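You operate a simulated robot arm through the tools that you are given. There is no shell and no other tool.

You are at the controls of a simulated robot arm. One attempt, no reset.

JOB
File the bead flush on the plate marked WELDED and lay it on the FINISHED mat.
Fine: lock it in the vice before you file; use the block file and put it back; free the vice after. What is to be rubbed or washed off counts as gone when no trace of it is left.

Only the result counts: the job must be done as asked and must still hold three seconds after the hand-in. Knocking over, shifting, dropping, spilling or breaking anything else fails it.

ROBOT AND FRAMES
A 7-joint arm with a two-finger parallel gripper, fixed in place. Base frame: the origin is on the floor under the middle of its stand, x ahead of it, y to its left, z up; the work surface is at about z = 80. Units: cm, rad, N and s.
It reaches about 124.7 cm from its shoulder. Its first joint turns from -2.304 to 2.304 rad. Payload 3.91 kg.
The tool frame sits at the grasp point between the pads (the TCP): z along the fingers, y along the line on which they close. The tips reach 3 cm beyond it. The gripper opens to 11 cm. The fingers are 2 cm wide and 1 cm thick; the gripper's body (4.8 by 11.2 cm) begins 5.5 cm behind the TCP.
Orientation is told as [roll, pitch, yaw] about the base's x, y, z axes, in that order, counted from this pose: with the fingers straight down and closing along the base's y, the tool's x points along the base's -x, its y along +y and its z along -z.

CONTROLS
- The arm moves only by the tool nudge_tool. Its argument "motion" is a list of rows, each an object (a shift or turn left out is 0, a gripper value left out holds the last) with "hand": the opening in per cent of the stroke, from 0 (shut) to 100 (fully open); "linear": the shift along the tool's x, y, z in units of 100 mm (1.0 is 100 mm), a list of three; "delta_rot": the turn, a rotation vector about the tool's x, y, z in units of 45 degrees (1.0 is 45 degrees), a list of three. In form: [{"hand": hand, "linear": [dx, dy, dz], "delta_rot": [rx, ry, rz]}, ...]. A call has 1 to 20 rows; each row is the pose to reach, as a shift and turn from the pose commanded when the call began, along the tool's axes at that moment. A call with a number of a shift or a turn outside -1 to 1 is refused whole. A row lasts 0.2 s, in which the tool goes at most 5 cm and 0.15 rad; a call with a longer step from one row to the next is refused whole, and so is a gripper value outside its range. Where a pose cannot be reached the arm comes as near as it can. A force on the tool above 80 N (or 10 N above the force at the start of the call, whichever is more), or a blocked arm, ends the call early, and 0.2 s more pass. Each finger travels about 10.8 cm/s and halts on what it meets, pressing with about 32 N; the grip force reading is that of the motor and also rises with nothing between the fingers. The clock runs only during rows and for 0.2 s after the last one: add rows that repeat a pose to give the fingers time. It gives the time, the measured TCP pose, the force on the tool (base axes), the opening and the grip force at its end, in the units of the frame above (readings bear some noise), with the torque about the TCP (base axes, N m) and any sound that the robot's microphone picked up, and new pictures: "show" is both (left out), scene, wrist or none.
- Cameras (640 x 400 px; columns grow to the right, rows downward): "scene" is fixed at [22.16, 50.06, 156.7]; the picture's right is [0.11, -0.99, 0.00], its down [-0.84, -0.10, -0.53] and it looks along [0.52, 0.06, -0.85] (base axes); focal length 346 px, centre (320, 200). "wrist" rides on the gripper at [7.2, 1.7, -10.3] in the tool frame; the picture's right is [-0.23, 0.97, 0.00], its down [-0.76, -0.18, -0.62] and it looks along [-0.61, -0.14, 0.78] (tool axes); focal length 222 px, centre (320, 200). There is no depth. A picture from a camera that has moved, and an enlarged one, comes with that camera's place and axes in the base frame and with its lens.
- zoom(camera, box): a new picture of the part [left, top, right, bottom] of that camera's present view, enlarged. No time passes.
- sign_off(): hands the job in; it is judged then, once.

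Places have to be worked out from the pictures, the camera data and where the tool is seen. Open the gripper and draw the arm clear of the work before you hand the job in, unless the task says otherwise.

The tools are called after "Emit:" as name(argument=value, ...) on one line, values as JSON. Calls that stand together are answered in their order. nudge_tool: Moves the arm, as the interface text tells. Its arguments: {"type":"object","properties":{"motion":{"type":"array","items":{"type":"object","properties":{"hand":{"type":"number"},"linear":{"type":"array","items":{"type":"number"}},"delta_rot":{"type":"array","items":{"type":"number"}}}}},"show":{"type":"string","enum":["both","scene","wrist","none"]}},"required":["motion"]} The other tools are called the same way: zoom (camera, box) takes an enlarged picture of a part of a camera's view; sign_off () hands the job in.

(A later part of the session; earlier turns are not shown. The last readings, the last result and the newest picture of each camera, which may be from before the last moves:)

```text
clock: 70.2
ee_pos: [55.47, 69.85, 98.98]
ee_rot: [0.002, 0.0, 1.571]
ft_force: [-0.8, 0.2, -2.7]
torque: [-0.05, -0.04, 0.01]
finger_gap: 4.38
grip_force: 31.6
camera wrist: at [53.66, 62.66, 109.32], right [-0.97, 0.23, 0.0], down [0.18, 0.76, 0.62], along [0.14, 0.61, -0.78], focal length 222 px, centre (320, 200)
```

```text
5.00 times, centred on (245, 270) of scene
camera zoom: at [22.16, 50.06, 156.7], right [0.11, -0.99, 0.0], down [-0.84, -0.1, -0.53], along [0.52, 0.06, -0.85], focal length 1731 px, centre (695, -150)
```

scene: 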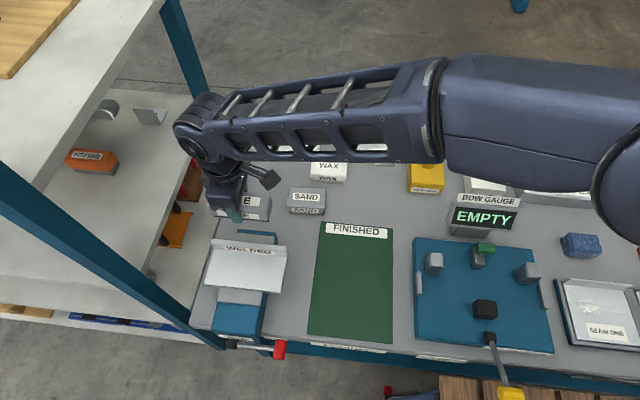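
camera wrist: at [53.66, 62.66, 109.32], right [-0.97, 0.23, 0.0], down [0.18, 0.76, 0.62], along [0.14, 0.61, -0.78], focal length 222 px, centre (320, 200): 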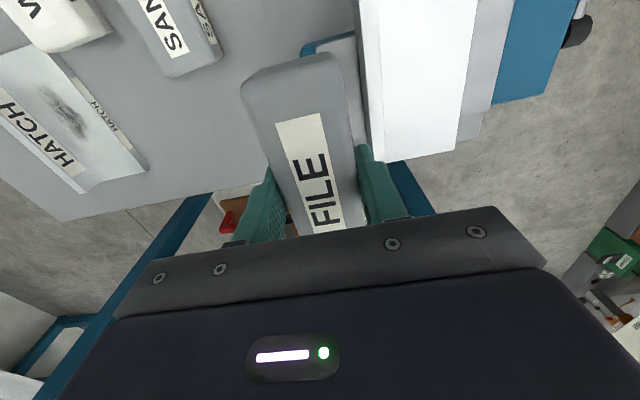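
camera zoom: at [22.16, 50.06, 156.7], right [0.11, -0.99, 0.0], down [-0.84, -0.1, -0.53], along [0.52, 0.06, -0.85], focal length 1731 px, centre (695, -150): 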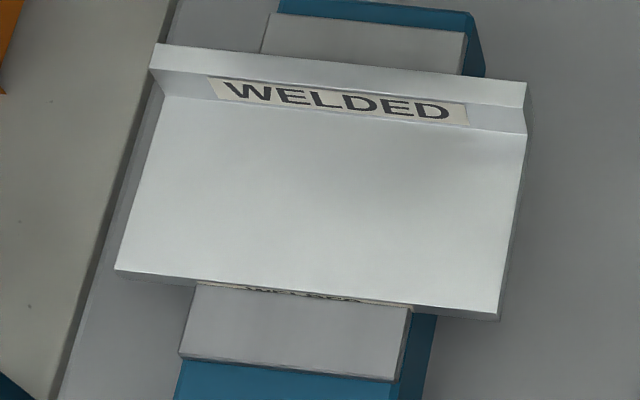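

The bead and soot are completely gone and the plate is clean. I'll return the file to its home position at (63.58, 70.66).

Emit:
nudge_tool(motion=[{"linear": [-0.02, -0.2, 0]}, {"linear": [-0.05, -0.45, 0]}, {"linear": [-0.08, -0.7, 0]}, {"linear": [-0.08, -0.81, 0]}], show="none")

Emit:
nudge_tool(motion=[{"linear": [0, 0, 0.25]}, {"linear": [0, 0, 0.5]}, {"linear": [0, 0, 0.75]}, {"linear": [0, 0, 1.0]}], show="both")

```text
clock: 71.2
ee_pos: [63.67, 70.52, 98.9]
ee_rot: [0.0, -0.001, 1.572]
ft_force: [0.9, 0.0, -3.7]
torque: [-0.01, 0.0, -0.01]
finger_gap: 4.37
grip_force: 32.1
```

```text
clock: 72.2
ee_pos: [63.66, 70.62, 88.86]
ee_rot: [-0.001, 0.0, 1.569]
ft_force: [-1.1, -0.3, -3.1]
torque: [-0.03, 0.0, 0.02]
finger_gap: 4.39
grip_force: 32.7
camera wrist: at [61.88, 63.44, 99.18], right [-0.97, 0.23, 0.0], down [0.18, 0.76, 0.62], along [0.14, 0.61, -0.78], focal length 222 px, centre (320, 200)
```

scene: 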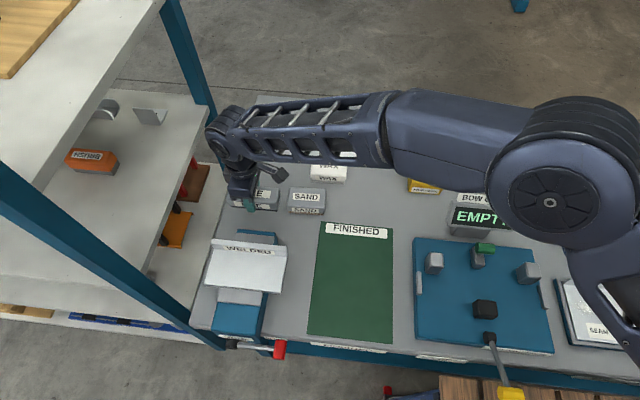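
wrist: 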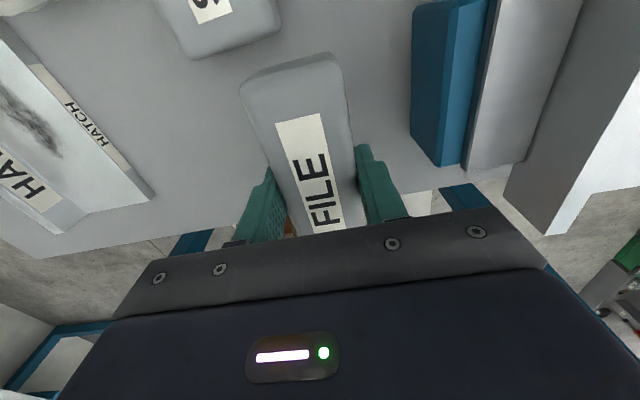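

The file is right above home. I'll lower it most of the way, then feel for the table.

Emit:
nudge_tool(motion=[{"linear": [0, 0, 0.15]}, {"linear": [0, 0, 0.3]}, {"linear": [0, 0, 0.4]}, {"linear": [0, 0, 0.44]}], show="none")

Emit:
nudge_tool(motion=[{"linear": [0, 0, 0.01]}, {"linear": [0, 0, 0.02]}], show="none")

```text
clock: 73.2
ee_pos: [63.42, 70.59, 84.48]
ee_rot: [0.0, 0.0, 1.571]
ft_force: [0.7, 0.3, -3.5]
torque: [0.01, 0.03, 0.01]
finger_gap: 4.41
grip_force: 32.0
```

```text
clock: 73.8
ee_pos: [63.47, 70.73, 84.26]
ee_rot: [0.001, 0.0, 1.572]
ft_force: [-0.2, 0.1, -3.0]
torque: [0.01, -0.01, 0.04]
finger_gap: 4.39
grip_force: 32.0
```

There's no contact yet at z≈84.26. I'll lower a little more.

Emit:
nudge_tool(motion=[{"linear": [0, 0, 0.005]}, {"linear": [0, 0, 0.01]}], show="none")

Emit:
nudge_tool(motion=[{"linear": [0, 0, 0.005]}, {"linear": [0, 0, 0.008]}], show="none")

```text
clock: 74.4
ee_pos: [63.64, 70.69, 84.14]
ee_rot: [0.001, -0.001, 1.572]
ft_force: [-0.2, -0.3, -3.3]
torque: [0.01, 0.01, -0.01]
finger_gap: 4.39
grip_force: 32.0
```

```text
clock: 75.0
ee_pos: [63.49, 70.61, 84.11]
ee_rot: [0.0, 0.001, 1.572]
ft_force: [-0.1, -0.1, -3.8]
torque: [0.02, -0.01, 0.02]
finger_gap: 4.36
grip_force: 32.0
```

Still floating; the file slid up slightly in the grip while filing. I'll continue down.

Emit:
nudge_tool(motion=[{"linear": [0, 0, 0.005]}, {"linear": [0, 0, 0.01]}], show="none")

Emit:
nudge_tool(motion=[{"linear": [0, 0, 0.005]}, {"linear": [0, 0, 0.008]}], show="none")

```text
clock: 75.6
ee_pos: [63.6, 70.54, 84.03]
ee_rot: [0.0, 0.001, 1.57]
ft_force: [-0.3, -0.6, -4.0]
torque: [0.01, 0.04, -0.03]
finger_gap: 4.39
grip_force: 31.6
```

```text
clock: 76.2
ee_pos: [63.56, 70.67, 83.88]
ee_rot: [0.001, 0.0, 1.571]
ft_force: [0.3, 0.6, -3.7]
torque: [-0.02, 0.05, -0.01]
finger_gap: 4.39
grip_force: 32.4
```

Still no contact at 83.88, so I'll continue carefully.

Emit:
nudge_tool(motion=[{"linear": [0, 0, 0.005]}, {"linear": [0, 0, 0.01]}], show="none")

Emit:
nudge_tool(motion=[{"linear": [0, 0, 0.005]}, {"linear": [0, 0, 0.01]}], show="none")

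```text
clock: 76.8
ee_pos: [63.63, 70.67, 83.81]
ee_rot: [0.001, 0.0, 1.571]
ft_force: [1.1, 0.0, -4.0]
torque: [0.01, 0.06, 0.04]
finger_gap: 4.4
grip_force: 32.1
```

```text
clock: 77.4
ee_pos: [63.53, 70.72, 83.76]
ee_rot: [0.001, 0.0, 1.569]
ft_force: [0.8, -0.3, -1.2]
torque: [0.14, 0.0, -0.03]
finger_gap: 4.39
grip_force: 31.8
```

Contact is beginning, with the force rising. I'll lower 0.05 cm more and release.

Emit:
nudge_tool(motion=[{"linear": [0, 0, 0.005]}, {"linear": [0, 0, 0.005]}], show="none")

Emit:
nudge_tool(motion=[{"hand": 42}, {"hand": 50}, {"hand": 58}, {"hand": 58}], show="wrist")

Emit:
nudge_tool(motion=[{"linear": [0, 0, -0.1]}, {"linear": [0, 0, -0.3]}, {"linear": [0, 0, -0.6]}, {"linear": [0, 0, -1.0]}], show="both")

```text
clock: 78.0
ee_pos: [63.58, 70.78, 83.7]
ee_rot: [0.0, -0.002, 1.57]
ft_force: [2.0, 0.3, 4.5]
torque: [0.09, 0.09, 0.0]
finger_gap: 4.37
grip_force: 32.1
```

```text
clock: 79.0
ee_pos: [63.6, 70.56, 83.68]
ee_rot: [-0.001, -0.001, 1.57]
ft_force: [-1.0, 0.0, -0.2]
torque: [0.01, 0.01, -0.01]
finger_gap: 6.35
grip_force: 0.0
camera wrist: at [61.81, 63.44, 94.02], right [-0.97, 0.23, 0.0], down [0.18, 0.76, 0.62], along [0.14, 0.61, -0.78], focal length 222 px, centre (320, 200)
```

wrist: 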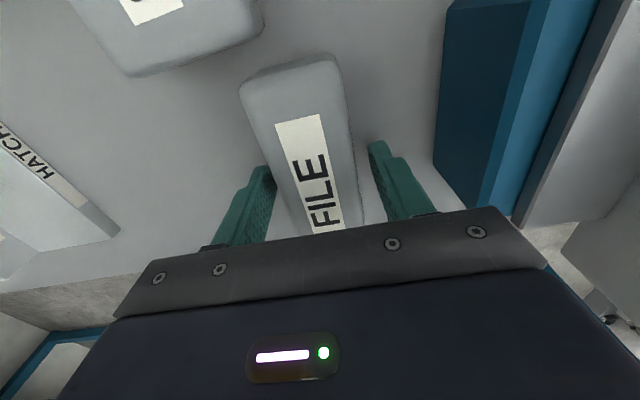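

```text
clock: 80.0
ee_pos: [63.59, 70.8, 93.64]
ee_rot: [0.0, 0.001, 1.571]
ft_force: [0.4, 0.1, -0.7]
torque: [-0.02, 0.01, -0.02]
finger_gap: 6.37
grip_force: 0.1
camera wrist: at [61.88, 63.53, 103.98], right [-0.97, 0.23, 0.0], down [0.18, 0.76, 0.62], along [0.14, 0.61, -0.78], focal length 222 px, centre (320, 200)
```

scene: 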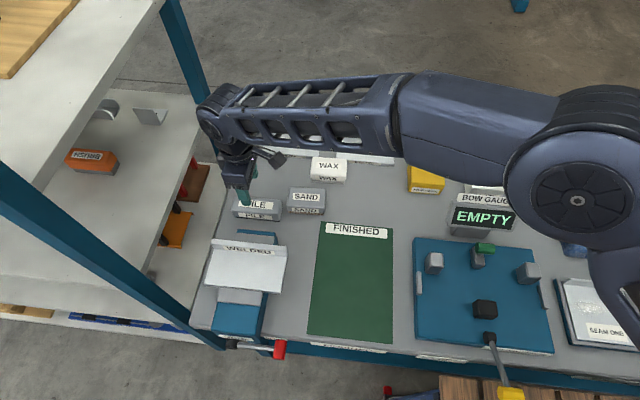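
wrist: 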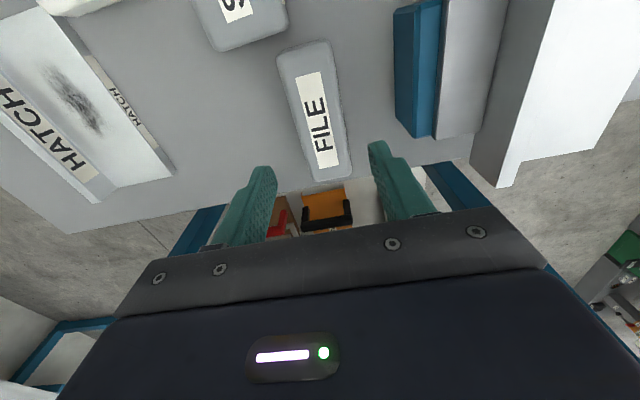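

The file is back on the table. I'll compare its position with the first picture.

Emit:
zoom(camera="scene", box=[220, 180, 340, 255])

```text
5.33 times, centred on (280, 218) of scene
camera zoom: at [22.16, 50.06, 156.7], right [0.11, -0.99, 0.0], down [-0.84, -0.1, -0.53], along [0.52, 0.06, -0.85], focal length 1846 px, centre (533, 107)
```

zoom: 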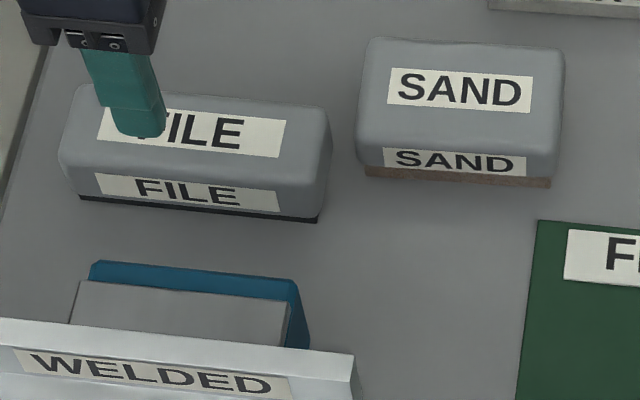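

The file is exactly where it was. Next I'll free the vice, heading to the lever handle (locked at y≈59, z≈84) and turning back to yaw 0.

Emit:
nudge_tool(motion=[{"linear": [0, 0, -0.4]}, {"linear": [0.1, 0.2, -0.8]}, {"linear": [0.2, 0.5, -0.9]}, {"linear": [0.3, 0.9, -0.9]}], show="none")

Emit:
nudge_tool(motion=[{"linear": [0.07, 0.16, 0], "delta_rot": [0, 0, 0.16], "hand": 45}, {"linear": [0.13, 0.32, 0], "delta_rot": [0, 0, 0.33]}, {"linear": [0.2, 0.48, 0], "delta_rot": [0, 0, 0.5]}, {"linear": [0.27, 0.64, 0], "delta_rot": [0, 0, 0.67]}, {"linear": [0.33, 0.8, 0], "delta_rot": [0, 0, 0.84]}, {"linear": [0.4, 0.95, 0], "delta_rot": [0, 0, 1]}], show="none")

Emit:
nudge_tool(motion=[{"linear": [0.15, 0.08, 0], "delta_rot": [0, 0, 0.16]}, {"linear": [0.3, 0.15, 0], "delta_rot": [0, 0, 0.33]}, {"linear": [0.44, 0.23, 0], "delta_rot": [0, 0, 0.5]}, {"linear": [0.59, 0.31, 0], "delta_rot": [0, 0, 0.67]}, {"linear": [0.74, 0.38, 0], "delta_rot": [0, 0, 0.84]}, {"linear": [0.884, 0.46, 0], "delta_rot": [0, 0, 1]}], show="both")

```text
clock: 81.0
ee_pos: [54.49, 67.61, 102.48]
ee_rot: [-0.001, 0.003, 1.57]
ft_force: [1.0, -0.3, -1.4]
torque: [0.01, 0.05, 0.0]
finger_gap: 6.36
grip_force: 0.1
```

```text
clock: 82.4
ee_pos: [44.97, 63.58, 102.63]
ee_rot: [0.001, 0.001, 0.782]
ft_force: [0.2, 0.2, -0.2]
torque: [0.03, -0.03, -0.01]
finger_gap: 4.92
grip_force: 0.1
```

```text
clock: 83.8
ee_pos: [35.54, 60.56, 102.65]
ee_rot: [-0.001, -0.001, -0.004]
ft_force: [0.0, 0.3, -0.2]
torque: [-0.01, -0.01, -0.02]
finger_gap: 4.96
grip_force: 0.0
camera wrist: at [28.26, 62.38, 113.0], right [0.23, 0.97, 0.0], down [0.76, -0.18, 0.62], along [0.61, -0.14, -0.78], focal length 222 px, centre (320, 200)
```

scene: 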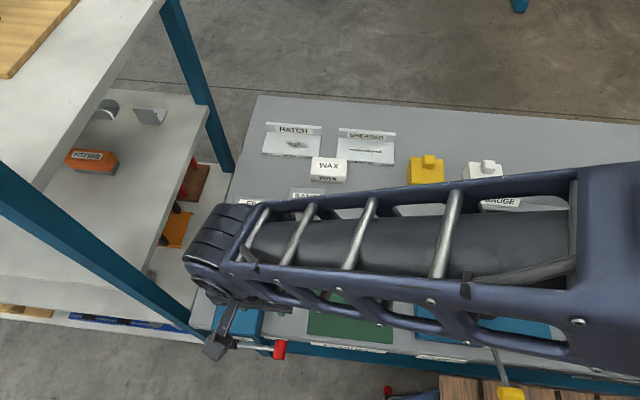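
wrist: 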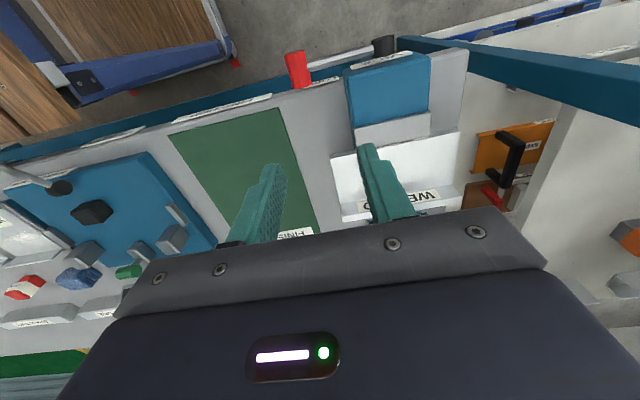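

I'll move to directly above the locked handle.

Emit:
nudge_tool(motion=[{"linear": [0.2, -0.05, 0]}, {"linear": [0.4, -0.1, 0.1]}, {"linear": [0.545, -0.155, 0.3]}, {"linear": [0.545, -0.155, 0.6]}, {"linear": [0.545, -0.155, 0.8]}], show="wrist")

Emit:
zoom(camera="wrist", box=[260, 90, 460, 220])

```text
clock: 85.0
ee_pos: [29.99, 59.06, 94.68]
ee_rot: [0.001, -0.002, 0.0]
ft_force: [0.4, -0.6, -0.4]
torque: [0.02, 0.04, -0.02]
finger_gap: 4.94
grip_force: 0.1
camera wrist: at [22.8, 60.81, 105.06], right [0.23, 0.97, 0.0], down [0.76, -0.18, 0.62], along [0.61, -0.14, -0.78], focal length 222 px, centre (320, 200)
```

wrist: 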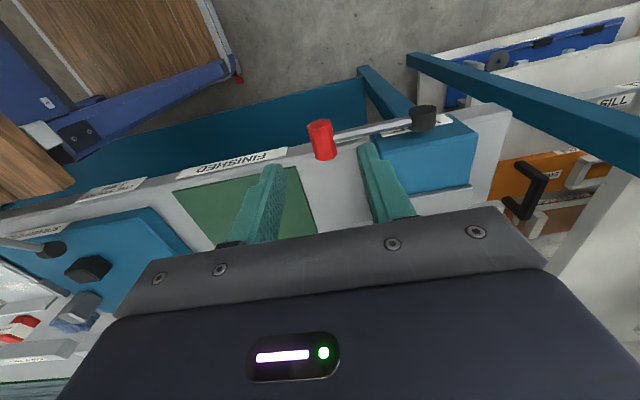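

```text
3.08 times, centred on (360, 155) of wrist
camera zoom: at [22.8, 60.81, 105.06], right [0.23, 0.97, 0.0], down [0.76, -0.18, 0.62], along [0.61, -0.14, -0.78], focal length 684 px, centre (197, 338)
```

zoom: 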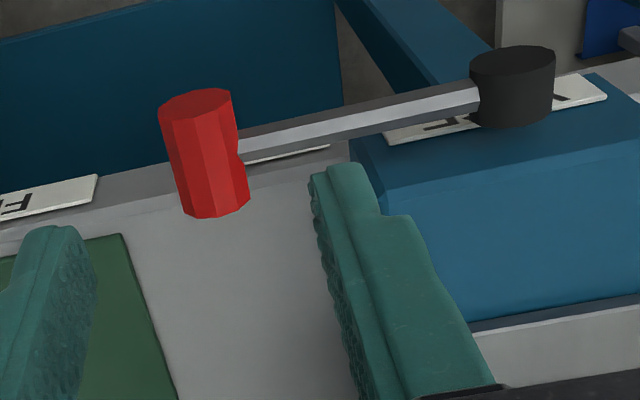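

The handle spans x≈30.2–33.6 at y≈59.0. I'll descend around its −x end and grip it.

Emit:
nudge_tool(motion=[{"linear": [-0.01, 0, 0.3]}, {"linear": [-0.015, 0, 0.6]}, {"linear": [-0.015, 0, 0.85]}, {"linear": [-0.015, 0, 1.0]}, {"linear": [-0.015, 0, 1.0]}], show="wrist")

Emit:
nudge_tool(motion=[{"linear": [0, 0, 0.04], "hand": 35}, {"linear": [0, 0, 0.05], "hand": 20}, {"linear": [0, 0, 0.05], "hand": 0}, {"linear": [0, 0, 0.05], "hand": 0}], show="wrist")

```text
clock: 86.2
ee_pos: [30.21, 59.11, 84.67]
ee_rot: [0.0, -0.001, 0.001]
ft_force: [0.4, -0.3, -0.1]
torque: [0.0, 0.0, 0.0]
finger_gap: 4.96
grip_force: 0.1
camera wrist: at [22.96, 60.86, 95.07], right [0.23, 0.97, 0.0], down [0.76, -0.18, 0.62], along [0.61, -0.14, -0.78], focal length 222 px, centre (320, 200)
```

wrist: 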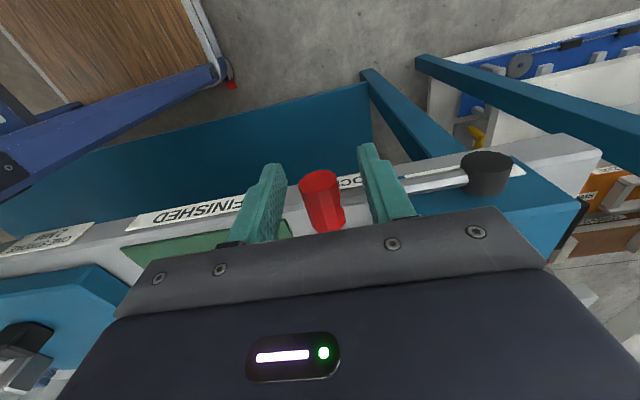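

```text
clock: 87.2
ee_pos: [30.2, 59.08, 84.2]
ee_rot: [-0.002, 0.001, -0.001]
ft_force: [-5.3, -31.7, 12.9]
torque: [-0.15, 0.05, -0.06]
finger_gap: 2.27
grip_force: 45.7
camera wrist: at [22.93, 60.76, 94.56], right [0.23, 0.97, 0.0], down [0.76, -0.18, 0.62], along [0.61, -0.14, -0.78], focal length 222 px, centre (320, 200)
```

wrist: 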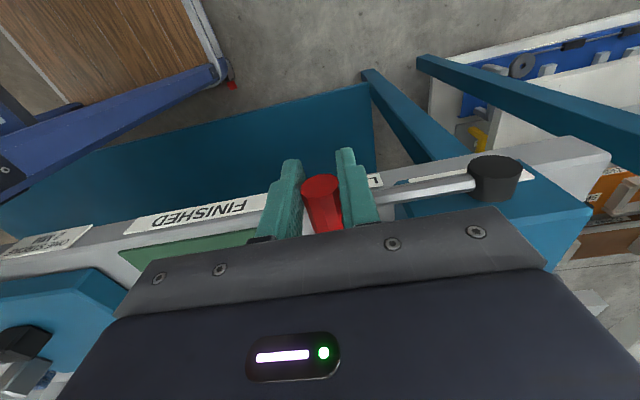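

Gripped; the −y force says the handle sits about 0.2 cm lower in y. I'll correct that and swing the lever up the first 20°.

Emit:
nudge_tool(motion=[{"linear": [0, -0.015, 0]}, {"linear": [0, -0.018, -0.043]}, {"linear": [0, -0.016, -0.085]}, {"linear": [0, -0.011, -0.128]}, {"linear": [0, -0.005, -0.17]}, {"linear": [0, 0.004, -0.212]}, {"linear": [0, 0.013, -0.254]}, {"linear": [0, 0.026, -0.295]}, {"linear": [0, 0.039, -0.335]}], show="wrist")

```text
clock: 89.2
ee_pos: [30.15, 59.45, 87.53]
ee_rot: [-0.001, 0.0, -0.001]
ft_force: [-13.1, -20.3, 2.4]
torque: [-0.38, 0.22, 0.02]
finger_gap: 2.32
grip_force: 44.7
camera wrist: at [22.93, 61.2, 97.93], right [0.23, 0.97, 0.0], down [0.76, -0.18, 0.62], along [0.61, -0.14, -0.78], focal length 222 px, centre (320, 200)
```

wrist: 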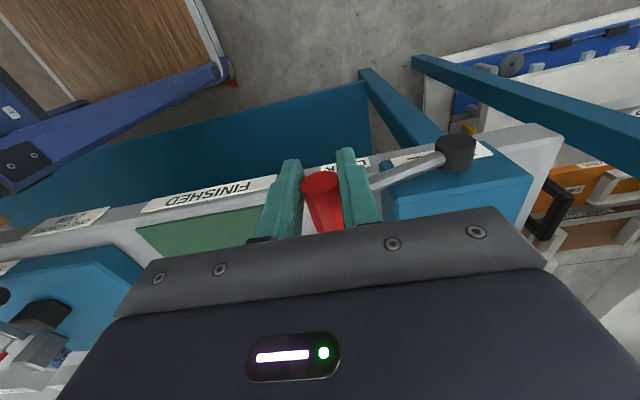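

It's moving well. I'll continue from 20° to 50°.

Emit:
nudge_tool(motion=[{"linear": [0, 0.008, -0.04]}, {"linear": [0, 0.025, -0.079]}, {"linear": [0, 0.043, -0.117]}, {"linear": [0, 0.063, -0.155]}, {"linear": [0, 0.085, -0.191]}, {"linear": [0, 0.109, -0.227]}, {"linear": [0, 0.134, -0.261]}, {"linear": [0, 0.161, -0.295]}, {"linear": [0, 0.189, -0.327]}, {"linear": [0, 0.219, -0.358]}, {"linear": [0, 0.25, -0.387]}, {"linear": [0, 0.282, -0.416]}], show="wrist")

```text
clock: 91.8
ee_pos: [30.28, 62.41, 91.96]
ee_rot: [0.003, 0.001, 0.001]
ft_force: [-8.1, -36.5, 37.0]
torque: [-0.57, 0.11, 0.0]
finger_gap: 2.33
grip_force: 44.5
camera wrist: at [22.95, 64.05, 102.25], right [0.23, 0.97, 0.0], down [0.76, -0.18, 0.62], along [0.61, -0.14, -0.78], focal length 222 px, centre (320, 200)
```

wrist: 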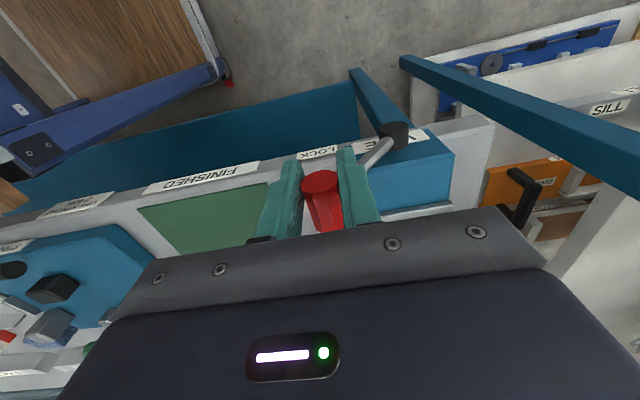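

The radial outward force shows the radius is nearer 10.0 cm. I'll correct outward a bit and finish the swing to upright.

Emit:
nudge_tool(motion=[{"linear": [0, -0.018, -0.021]}, {"linear": [0, 0.016, -0.048]}, {"linear": [0, 0.051, -0.074]}, {"linear": [0, 0.088, -0.098]}, {"linear": [0, 0.125, -0.121]}, {"linear": [0, 0.163, -0.142]}, {"linear": [0, 0.202, -0.161]}, {"linear": [0, 0.242, -0.179]}, {"linear": [0, 0.283, -0.195]}], show="none")

```text
clock: 93.8
ee_pos: [30.36, 65.16, 93.79]
ee_rot: [0.001, -0.001, -0.002]
ft_force: [-1.9, -9.0, 14.7]
torque: [-0.32, 0.09, 0.02]
finger_gap: 2.26
grip_force: 45.1
```

The forces are small. Now the last 20° to upright.

Emit:
nudge_tool(motion=[{"linear": [0, 0.041, -0.017]}, {"linear": [0, 0.083, -0.031]}, {"linear": [0, 0.125, -0.042]}, {"linear": [0, 0.168, -0.05]}, {"linear": [0, 0.211, -0.057]}, {"linear": [0, 0.255, -0.061]}, {"linear": [0, 0.298, -0.063]}, {"linear": [0, 0.335, -0.064]}], show="wrist")

```text
clock: 95.6
ee_pos: [30.28, 68.45, 94.33]
ee_rot: [0.0, -0.001, -0.001]
ft_force: [4.2, -8.4, 3.3]
torque: [-0.19, 0.06, 0.19]
finger_gap: 2.27
grip_force: 44.6
camera wrist: at [22.97, 70.24, 104.62], right [0.23, 0.97, 0.0], down [0.76, -0.18, 0.62], along [0.61, -0.14, -0.78], focal length 222 px, centre (320, 200)
```

wrist: 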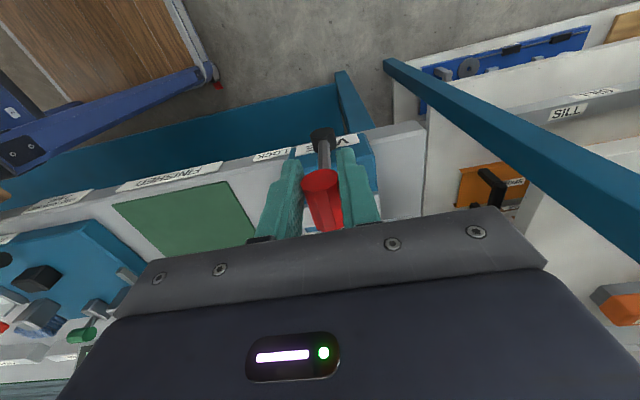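

The lever is upright again. I'll nudge 0.15 cm further to make sure it's at its open stop.

Emit:
nudge_tool(motion=[{"linear": [0, 0.008, 0]}, {"linear": [0, 0.015, 0]}], show="none")

Emit:
nudge_tool(motion=[{"hand": 20}, {"hand": 40}, {"hand": 45}, {"hand": 45}], show="wrist")

Emit:
nudge_tool(motion=[{"linear": [0.01, 0, -0.1]}, {"linear": [0.01, 0, -0.3]}, {"linear": [0.01, 0, -0.6]}, {"linear": [0.01, 0, -1.0]}], show="both")

```text
clock: 96.2
ee_pos: [30.2, 68.59, 94.32]
ee_rot: [-0.002, 0.0, -0.003]
ft_force: [2.4, -25.1, 5.7]
torque: [-0.42, -0.12, 0.14]
finger_gap: 2.31
grip_force: 44.7
```

```text
clock: 97.2
ee_pos: [30.24, 68.68, 94.24]
ee_rot: [-0.001, 0.0, -0.001]
ft_force: [0.1, 0.3, 0.7]
torque: [-0.01, -0.01, 0.01]
finger_gap: 4.93
grip_force: 0.1
camera wrist: at [22.95, 70.43, 104.63], right [0.23, 0.97, 0.0], down [0.76, -0.18, 0.62], along [0.61, -0.14, -0.78], focal length 222 px, centre (320, 200)
```

wrist: 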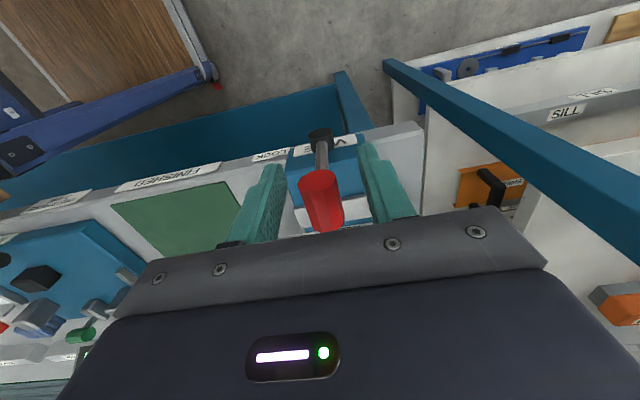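

```text
clock: 98.2
ee_pos: [30.03, 68.63, 104.18]
ee_rot: [0.002, -0.001, -0.001]
ft_force: [0.2, -0.2, -0.5]
torque: [-0.01, 0.01, 0.01]
finger_gap: 4.95
grip_force: 0.0
camera wrist: at [22.83, 70.45, 114.6], right [0.23, 0.97, 0.0], down [0.76, -0.18, 0.62], along [0.61, -0.14, -0.78], focal length 222 px, centre (320, 200)
```

scene: 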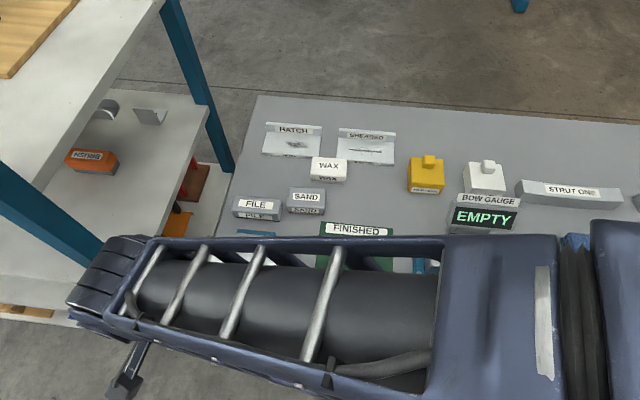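
wrist: 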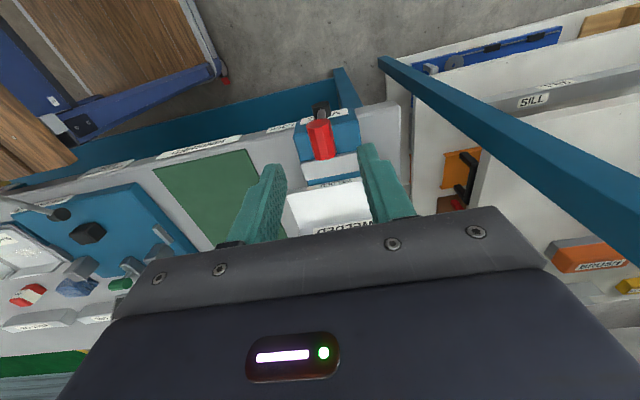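

The vice is open, with blue bed visible between the near jaw and the plate. I'll go above the upstand with yaw 90° to pick the plate up.

Emit:
nudge_tool(motion=[{"linear": [-0.15, 0, 0], "delta_rot": [0, 0, -0.16]}, {"linear": [-0.3, 0, 0], "delta_rot": [0, 0, -0.33]}, {"linear": [-0.46, 0, 0], "delta_rot": [0, 0, -0.5]}, {"linear": [-0.62, 0, 0], "delta_rot": [0, 0, -0.67]}, {"linear": [-0.78, 0, 0], "delta_rot": [0, 0, -0.84]}, {"linear": [-0.95, 0, 0], "delta_rot": [0, 0, -1]}], show="none")

Emit:
nudge_tool(motion=[{"linear": [-0.12, -0.12, 0], "delta_rot": [0, 0, -0.16]}, {"linear": [-0.24, -0.24, 0], "delta_rot": [0, 0, -0.33]}, {"linear": [-0.36, -0.36, 0], "delta_rot": [0, 0, -0.5]}, {"linear": [-0.48, -0.48, 0], "delta_rot": [0, 0, -0.67]}, {"linear": [-0.6, -0.6, 0], "delta_rot": [0, 0, -0.84]}, {"linear": [-0.73, -0.73, 0], "delta_rot": [0, 0, -1]}], show="both")

Emit:
zoom(camera="wrist", box=[240, 0, 500, 210])

```text
clock: 99.6
ee_pos: [39.49, 68.73, 104.33]
ee_rot: [0.0, 0.001, 0.787]
ft_force: [-0.9, 1.0, 0.2]
torque: [0.01, -0.03, -0.02]
finger_gap: 4.96
grip_force: 0.0
```

```text
clock: 101.0
ee_pos: [49.91, 68.7, 104.33]
ee_rot: [0.0, 0.001, 1.571]
ft_force: [0.2, -0.6, -0.7]
torque: [-0.03, 0.01, 0.0]
finger_gap: 4.94
grip_force: 0.2
camera wrist: at [48.2, 61.44, 114.66], right [-0.97, 0.23, 0.0], down [0.18, 0.76, 0.62], along [0.14, 0.61, -0.78], focal length 222 px, centre (320, 200)
```

scene: 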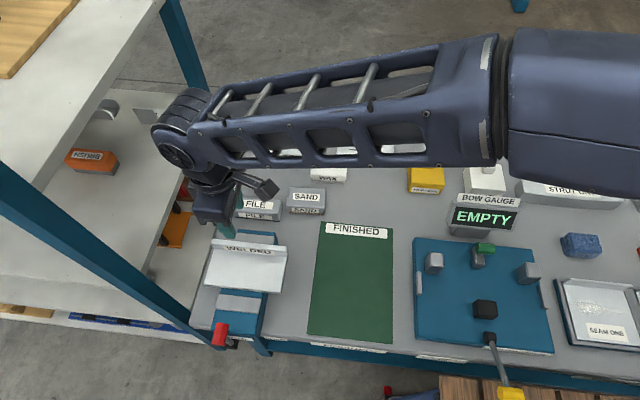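
wrist: 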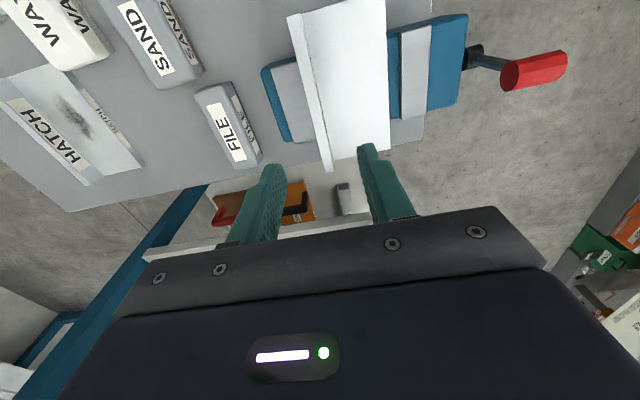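

```text
1.90 times, centred on (370, 105) of wrist
camera zoom: at [48.2, 61.44, 114.66], right [-0.97, 0.23, 0.0], down [0.18, 0.76, 0.62], along [0.14, 0.61, -0.78], focal length 423 px, centre (225, 381)
```

zoom: 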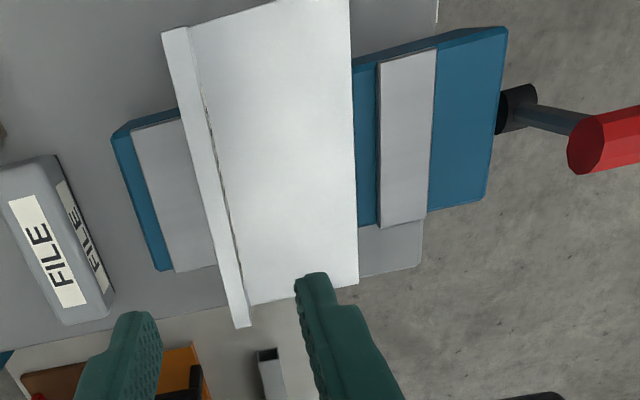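

The upstand centre computes to x≈50.2, y≈68.5. I'll align and descend in two steps.

Emit:
nudge_tool(motion=[{"linear": [0.02, -0.03, 0.25], "hand": 33}, {"linear": [0.02, -0.03, 0.5]}, {"linear": [0.02, -0.03, 0.75]}, {"linear": [0.02, -0.03, 1.0]}], show="wrist")

Emit:
zoom(camera="wrist", box=[220, 0, 480, 210])

```text
clock: 102.0
ee_pos: [50.23, 68.49, 94.42]
ee_rot: [-0.001, 0.0, 1.57]
ft_force: [-0.3, -0.1, -0.2]
torque: [0.05, -0.01, -0.01]
finger_gap: 3.63
grip_force: 0.1
camera wrist: at [48.58, 61.25, 104.69], right [-0.97, 0.23, 0.0], down [0.18, 0.76, 0.62], along [0.14, 0.61, -0.78], focal length 222 px, centre (320, 200)
```

wrist: 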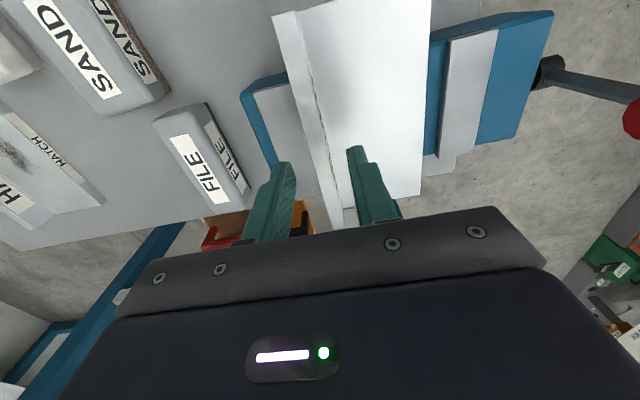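

```text
1.90 times, centred on (350, 105) of wrist
camera zoom: at [48.58, 61.25, 104.69], right [-0.97, 0.23, 0.0], down [0.18, 0.76, 0.62], along [0.14, 0.61, -0.78], focal length 423 px, centre (263, 381)
```

zoom: 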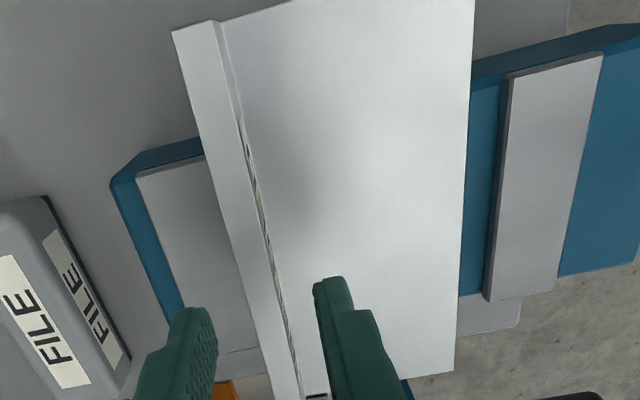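

The fingers straddle the upstand. I'll descend 3.8 cm so the tips are about 0.5 cm above the base and jaw tops, then close.

Emit:
nudge_tool(motion=[{"linear": [0, 0, 0.13]}, {"linear": [0, 0, 0.26]}, {"linear": [0, 0, 0.36]}, {"linear": [0, 0, 0.38]}], show="none")

Emit:
nudge_tool(motion=[{"hand": 20}, {"hand": 10}, {"hand": 0}, {"hand": 0}], show="wrist")

```text
clock: 103.0
ee_pos: [50.35, 68.46, 90.41]
ee_rot: [-0.001, -0.001, 1.572]
ft_force: [-0.5, -0.8, -0.8]
torque: [0.01, -0.02, -0.02]
finger_gap: 3.64
grip_force: 0.0
```

```text
clock: 104.0
ee_pos: [50.39, 68.4, 90.62]
ee_rot: [0.0, 0.0, 1.568]
ft_force: [2.7, 0.5, 2.0]
torque: [0.1, -0.03, 0.0]
finger_gap: 1.17
grip_force: 31.8
camera wrist: at [48.59, 61.25, 100.84], right [-0.97, 0.23, 0.0], down [0.18, 0.76, 0.62], along [0.14, 0.61, -0.78], focal length 222 px, centre (320, 200)
```

wrist: 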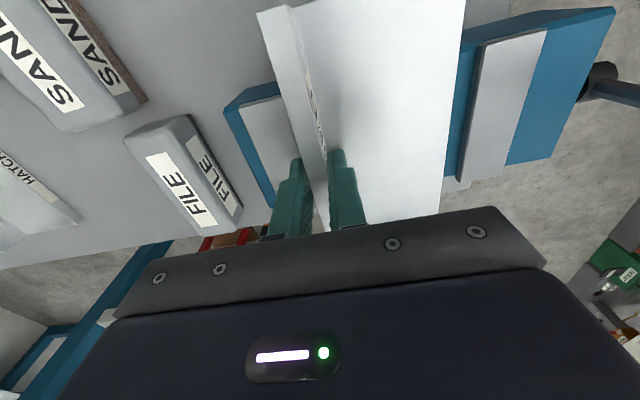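

Gripped at 1.17 cm. I'll ease it 0.2 cm off the far jaw and lift.

Emit:
nudge_tool(motion=[{"linear": [0, 0.01, -0.02]}, {"linear": [0, 0.02, -0.06]}, {"linear": [0, 0.02, -0.15]}, {"linear": [0, 0.02, -0.35]}, {"linear": [0, 0.02, -0.6]}, {"linear": [0, 0.02, -0.85]}], show="both")

```text
clock: 105.4
ee_pos: [50.1, 68.51, 98.84]
ee_rot: [0.0, -0.001, 1.567]
ft_force: [0.1, 0.6, -6.8]
torque: [0.02, -0.18, 0.01]
finger_gap: 1.18
grip_force: 32.1
camera wrist: at [48.37, 61.28, 109.31], right [-0.97, 0.23, 0.0], down [0.18, 0.76, 0.62], along [0.14, 0.61, -0.78], focal length 222 px, centre (320, 200)
```

scene: 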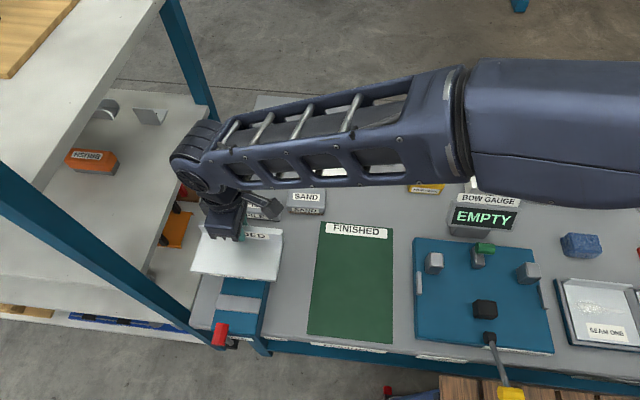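
wrist: 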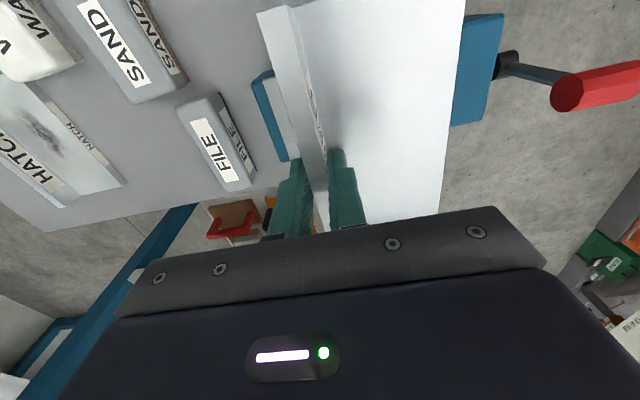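

It's lifted clean. The mat spans x≈36–63, y≈36.5–54.3, and laying the plate turned by 90° (long side along x) gives the best margin. I'll carry it in −y first, then rotate.

Emit:
nudge_tool(motion=[{"linear": [0.1, 0, 0]}, {"linear": [0.3, 0, 0]}, {"linear": [0.5, 0, 0]}, {"linear": [0.7, 0, 0]}, {"linear": [0.9, 0, 0]}, {"linear": [1.0, 0, 0]}], show="none")

Emit:
nudge_tool(motion=[{"linear": [0.1, 0, 0], "delta_rot": [0, 0, 0.1]}, {"linear": [0.2, 0, 0], "delta_rot": [0, 0, 0.23]}, {"linear": [0.33, 0, 0], "delta_rot": [0, 0, 0.37]}, {"linear": [0.45, 0, 0], "delta_rot": [0, 0, 0.51]}, {"linear": [0.58, 0, 0], "delta_rot": [0, 0, 0.65]}, {"linear": [0.7, 0, 0], "delta_rot": [0, 0, 0.78]}, {"linear": [0.8, 0, 0], "delta_rot": [0, 0, 0.9]}, {"linear": [0.85, 0, 0], "delta_rot": [0, 0, 1]}], show="both")

```text
clock: 106.8
ee_pos: [50.05, 58.5, 98.93]
ee_rot: [0.002, -0.001, 1.569]
ft_force: [0.3, 0.7, -5.4]
torque: [-0.01, -0.15, -0.01]
finger_gap: 1.19
grip_force: 32.1
```

```text
clock: 108.6
ee_pos: [50.17, 50.06, 98.97]
ee_rot: [0.0, 0.001, 0.782]
ft_force: [-0.5, 0.4, -6.4]
torque: [-0.17, -0.11, 0.01]
finger_gap: 1.21
grip_force: 32.5
camera wrist: at [43.74, 46.14, 109.35], right [-0.53, 0.85, 0.0], down [0.67, 0.41, 0.62], along [0.53, 0.33, -0.78], focal length 222 px, centre (320, 200)
```

scene: 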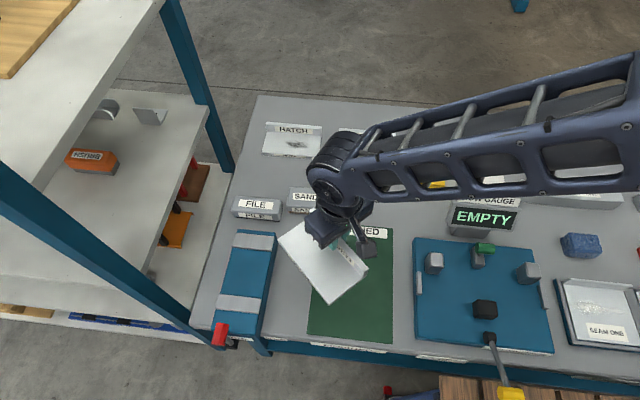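
wrist: 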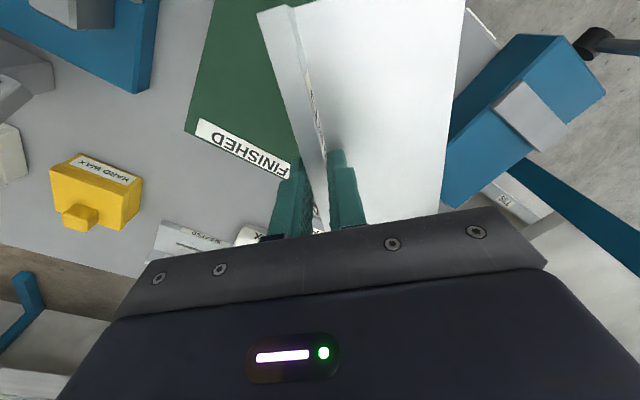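

I'll continue the rotation to yaw 0, ending over the mat at about (49.7, 41.5).

Emit:
nudge_tool(motion=[{"linear": [0.07, -0.06, 0], "delta_rot": [0, 0, 0.1]}, {"linear": [0.15, -0.13, 0], "delta_rot": [0, 0, 0.23]}, {"linear": [0.24, -0.21, 0], "delta_rot": [0, 0, 0.37]}, {"linear": [0.33, -0.3, 0], "delta_rot": [0, 0, 0.51]}, {"linear": [0.43, -0.39, 0], "delta_rot": [0, 0, 0.65]}, {"linear": [0.52, -0.47, 0], "delta_rot": [0, 0, 0.78]}, {"linear": [0.59, -0.54, 0], "delta_rot": [0, 0, 0.9]}, {"linear": [0.63, -0.575, 0], "delta_rot": [0, 0, 1]}], show="both")

Emit:
zoom(camera="scene", box=[260, 200, 440, 370])

```text
clock: 110.4
ee_pos: [49.73, 41.33, 98.93]
ee_rot: [-0.001, 0.0, -0.001]
ft_force: [-0.2, -0.4, -5.9]
torque: [-0.19, -0.03, 0.0]
finger_gap: 1.2
grip_force: 31.8
camera wrist: at [42.39, 43.18, 109.3], right [0.23, 0.97, 0.0], down [0.76, -0.18, 0.62], along [0.61, -0.14, -0.78], focal length 222 px, centre (320, 200)
```

scene: 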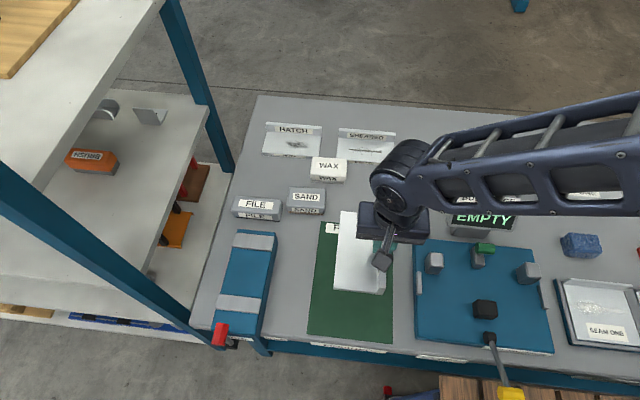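
wrist: 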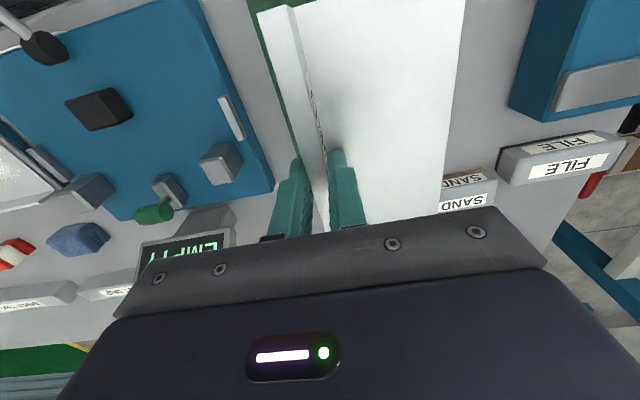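

```text
2.35 times, centred on (350, 285) of scene
camera zoom: at [22.16, 50.06, 156.7], right [0.11, -0.99, 0.0], down [-0.84, -0.1, -0.53], along [0.52, 0.06, -0.85], focal length 814 px, centre (249, 0)
```

zoom: 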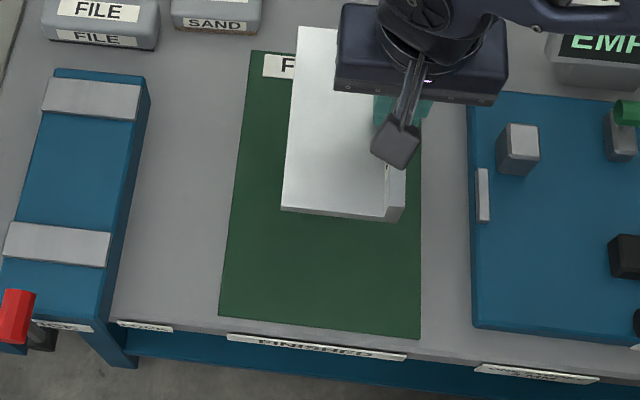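

The plate is over the middle of the mat. I'll descend.

Emit:
nudge_tool(motion=[{"linear": [0, 0, 0.2]}, {"linear": [0, 0, 0.45]}, {"linear": [0, 0, 0.7]}, {"linear": [0, 0, 0.9]}, {"linear": [0, 0, 1.0]}], show="none")

Emit:
nudge_tool(motion=[{"linear": [0, 0, 0.12]}, {"linear": [0, 0, 0.24]}, {"linear": [0, 0, 0.33]}, {"linear": [0, 0, 0.36]}], show="both")

```text
clock: 111.6
ee_pos: [49.64, 41.46, 88.9]
ee_rot: [0.002, 0.0, 0.0]
ft_force: [0.1, 0.0, -5.6]
torque: [-0.16, 0.01, 0.03]
finger_gap: 1.19
grip_force: 31.9
```

```text
clock: 112.6
ee_pos: [49.73, 41.5, 85.41]
ee_rot: [0.0, 0.0, -0.003]
ft_force: [-1.4, 0.9, -5.7]
torque: [-0.15, -0.01, 0.04]
finger_gap: 1.16
grip_force: 31.6
camera wrist: at [42.39, 43.19, 95.72], right [0.23, 0.97, 0.0], down [0.76, -0.18, 0.62], along [0.61, -0.14, -0.78], focal length 222 px, centre (320, 200)
```

scene: 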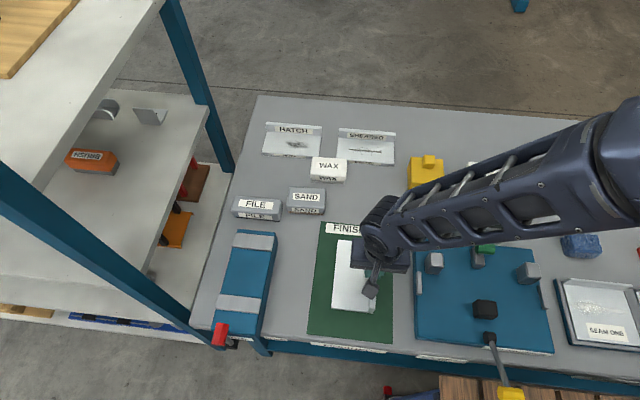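
wrist: 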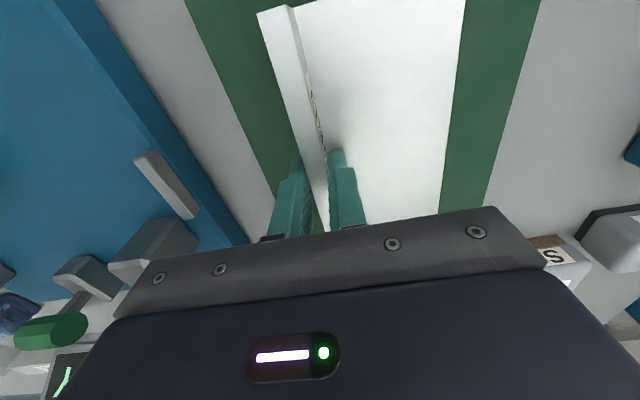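

The plate is just above the mat with green visible on both sides. I'll feel for contact in small steps.

Emit:
nudge_tool(motion=[{"linear": [0, 0, 0.015]}, {"linear": [0, 0, 0.03]}], show="none")

Emit:
nudge_tool(motion=[{"linear": [0, 0, 0.01]}, {"linear": [0, 0, 0.015]}], show="none")

```text
clock: 113.2
ee_pos: [49.63, 41.55, 85.14]
ee_rot: [0.001, 0.0, 0.0]
ft_force: [0.1, 0.4, -5.7]
torque: [-0.17, 0.0, -0.03]
finger_gap: 1.21
grip_force: 31.4
```

```text
clock: 113.8
ee_pos: [49.66, 41.31, 84.84]
ee_rot: [0.002, 0.0, 0.0]
ft_force: [-0.2, -1.6, -2.2]
torque: [-0.01, -0.14, -0.03]
finger_gap: 1.16
grip_force: 31.7
```

Contact is starting. I'll lower 0.1 cm more and release.

Emit:
nudge_tool(motion=[{"linear": [0, 0, 0.005]}, {"linear": [0, 0, 0.01]}], show="none")

Emit:
nudge_tool(motion=[{"hand": 15}, {"hand": 25}, {"hand": 32}, {"hand": 32}], show="wrist")

Emit:
nudge_tool(motion=[{"linear": [0, 0, -0.05]}, {"linear": [0, 0, -0.2]}, {"linear": [0, 0, -0.5]}, {"linear": [0, 0, -1.0]}], show="both")

```text
clock: 114.4
ee_pos: [49.59, 41.54, 84.87]
ee_rot: [0.001, -0.001, 0.001]
ft_force: [-2.4, -3.4, 16.5]
torque: [-0.14, 0.79, 0.04]
finger_gap: 1.18
grip_force: 31.9
```

```text
clock: 115.4
ee_pos: [49.47, 41.51, 84.84]
ee_rot: [-0.002, 0.0, 0.0]
ft_force: [0.3, -0.2, 0.9]
torque: [0.01, -0.01, 0.0]
finger_gap: 3.53
grip_force: 0.2
camera wrist: at [42.39, 43.16, 95.16], right [0.23, 0.97, 0.0], down [0.76, -0.18, 0.62], along [0.61, -0.14, -0.78], focal length 222 px, centre (320, 200)
```

wrist: 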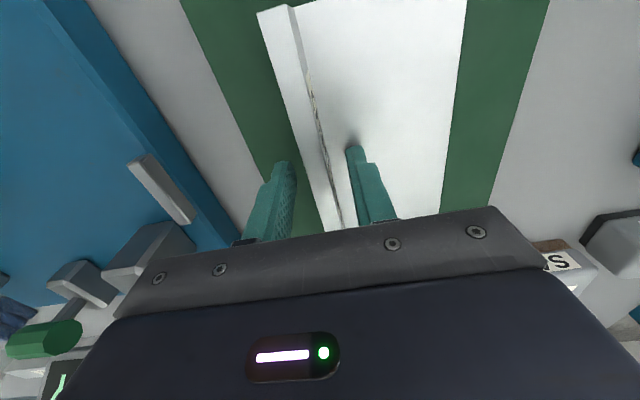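

```text
clock: 116.4
ee_pos: [49.7, 41.54, 94.91]
ee_rot: [0.0, 0.0, 0.0]
ft_force: [0.2, -0.2, -0.2]
torque: [-0.02, 0.03, 0.01]
finger_gap: 3.49
grip_force: 0.0
camera wrist: at [42.43, 43.24, 105.23], right [0.23, 0.97, 0.0], down [0.76, -0.18, 0.62], along [0.61, -0.14, -0.78], focal length 222 px, centre (320, 200)
```

scene: 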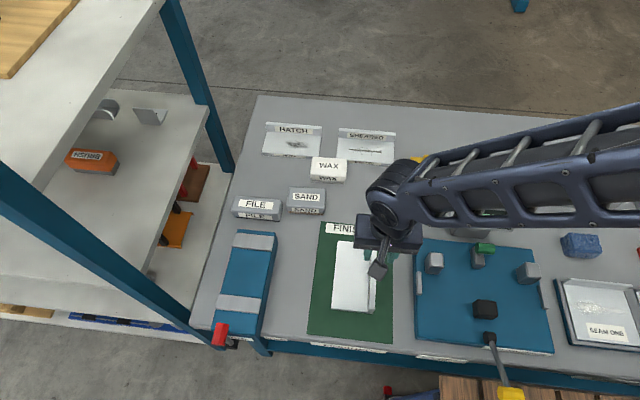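
wrist: 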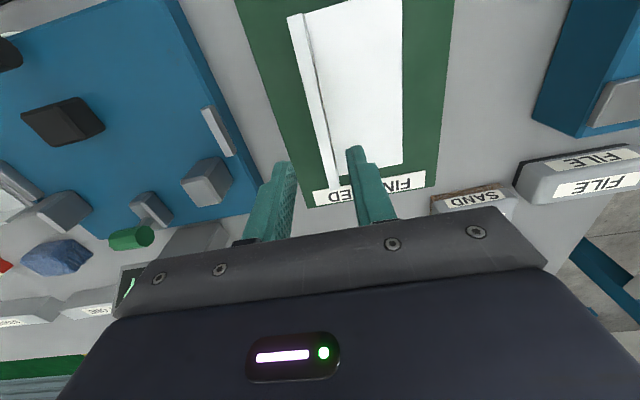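

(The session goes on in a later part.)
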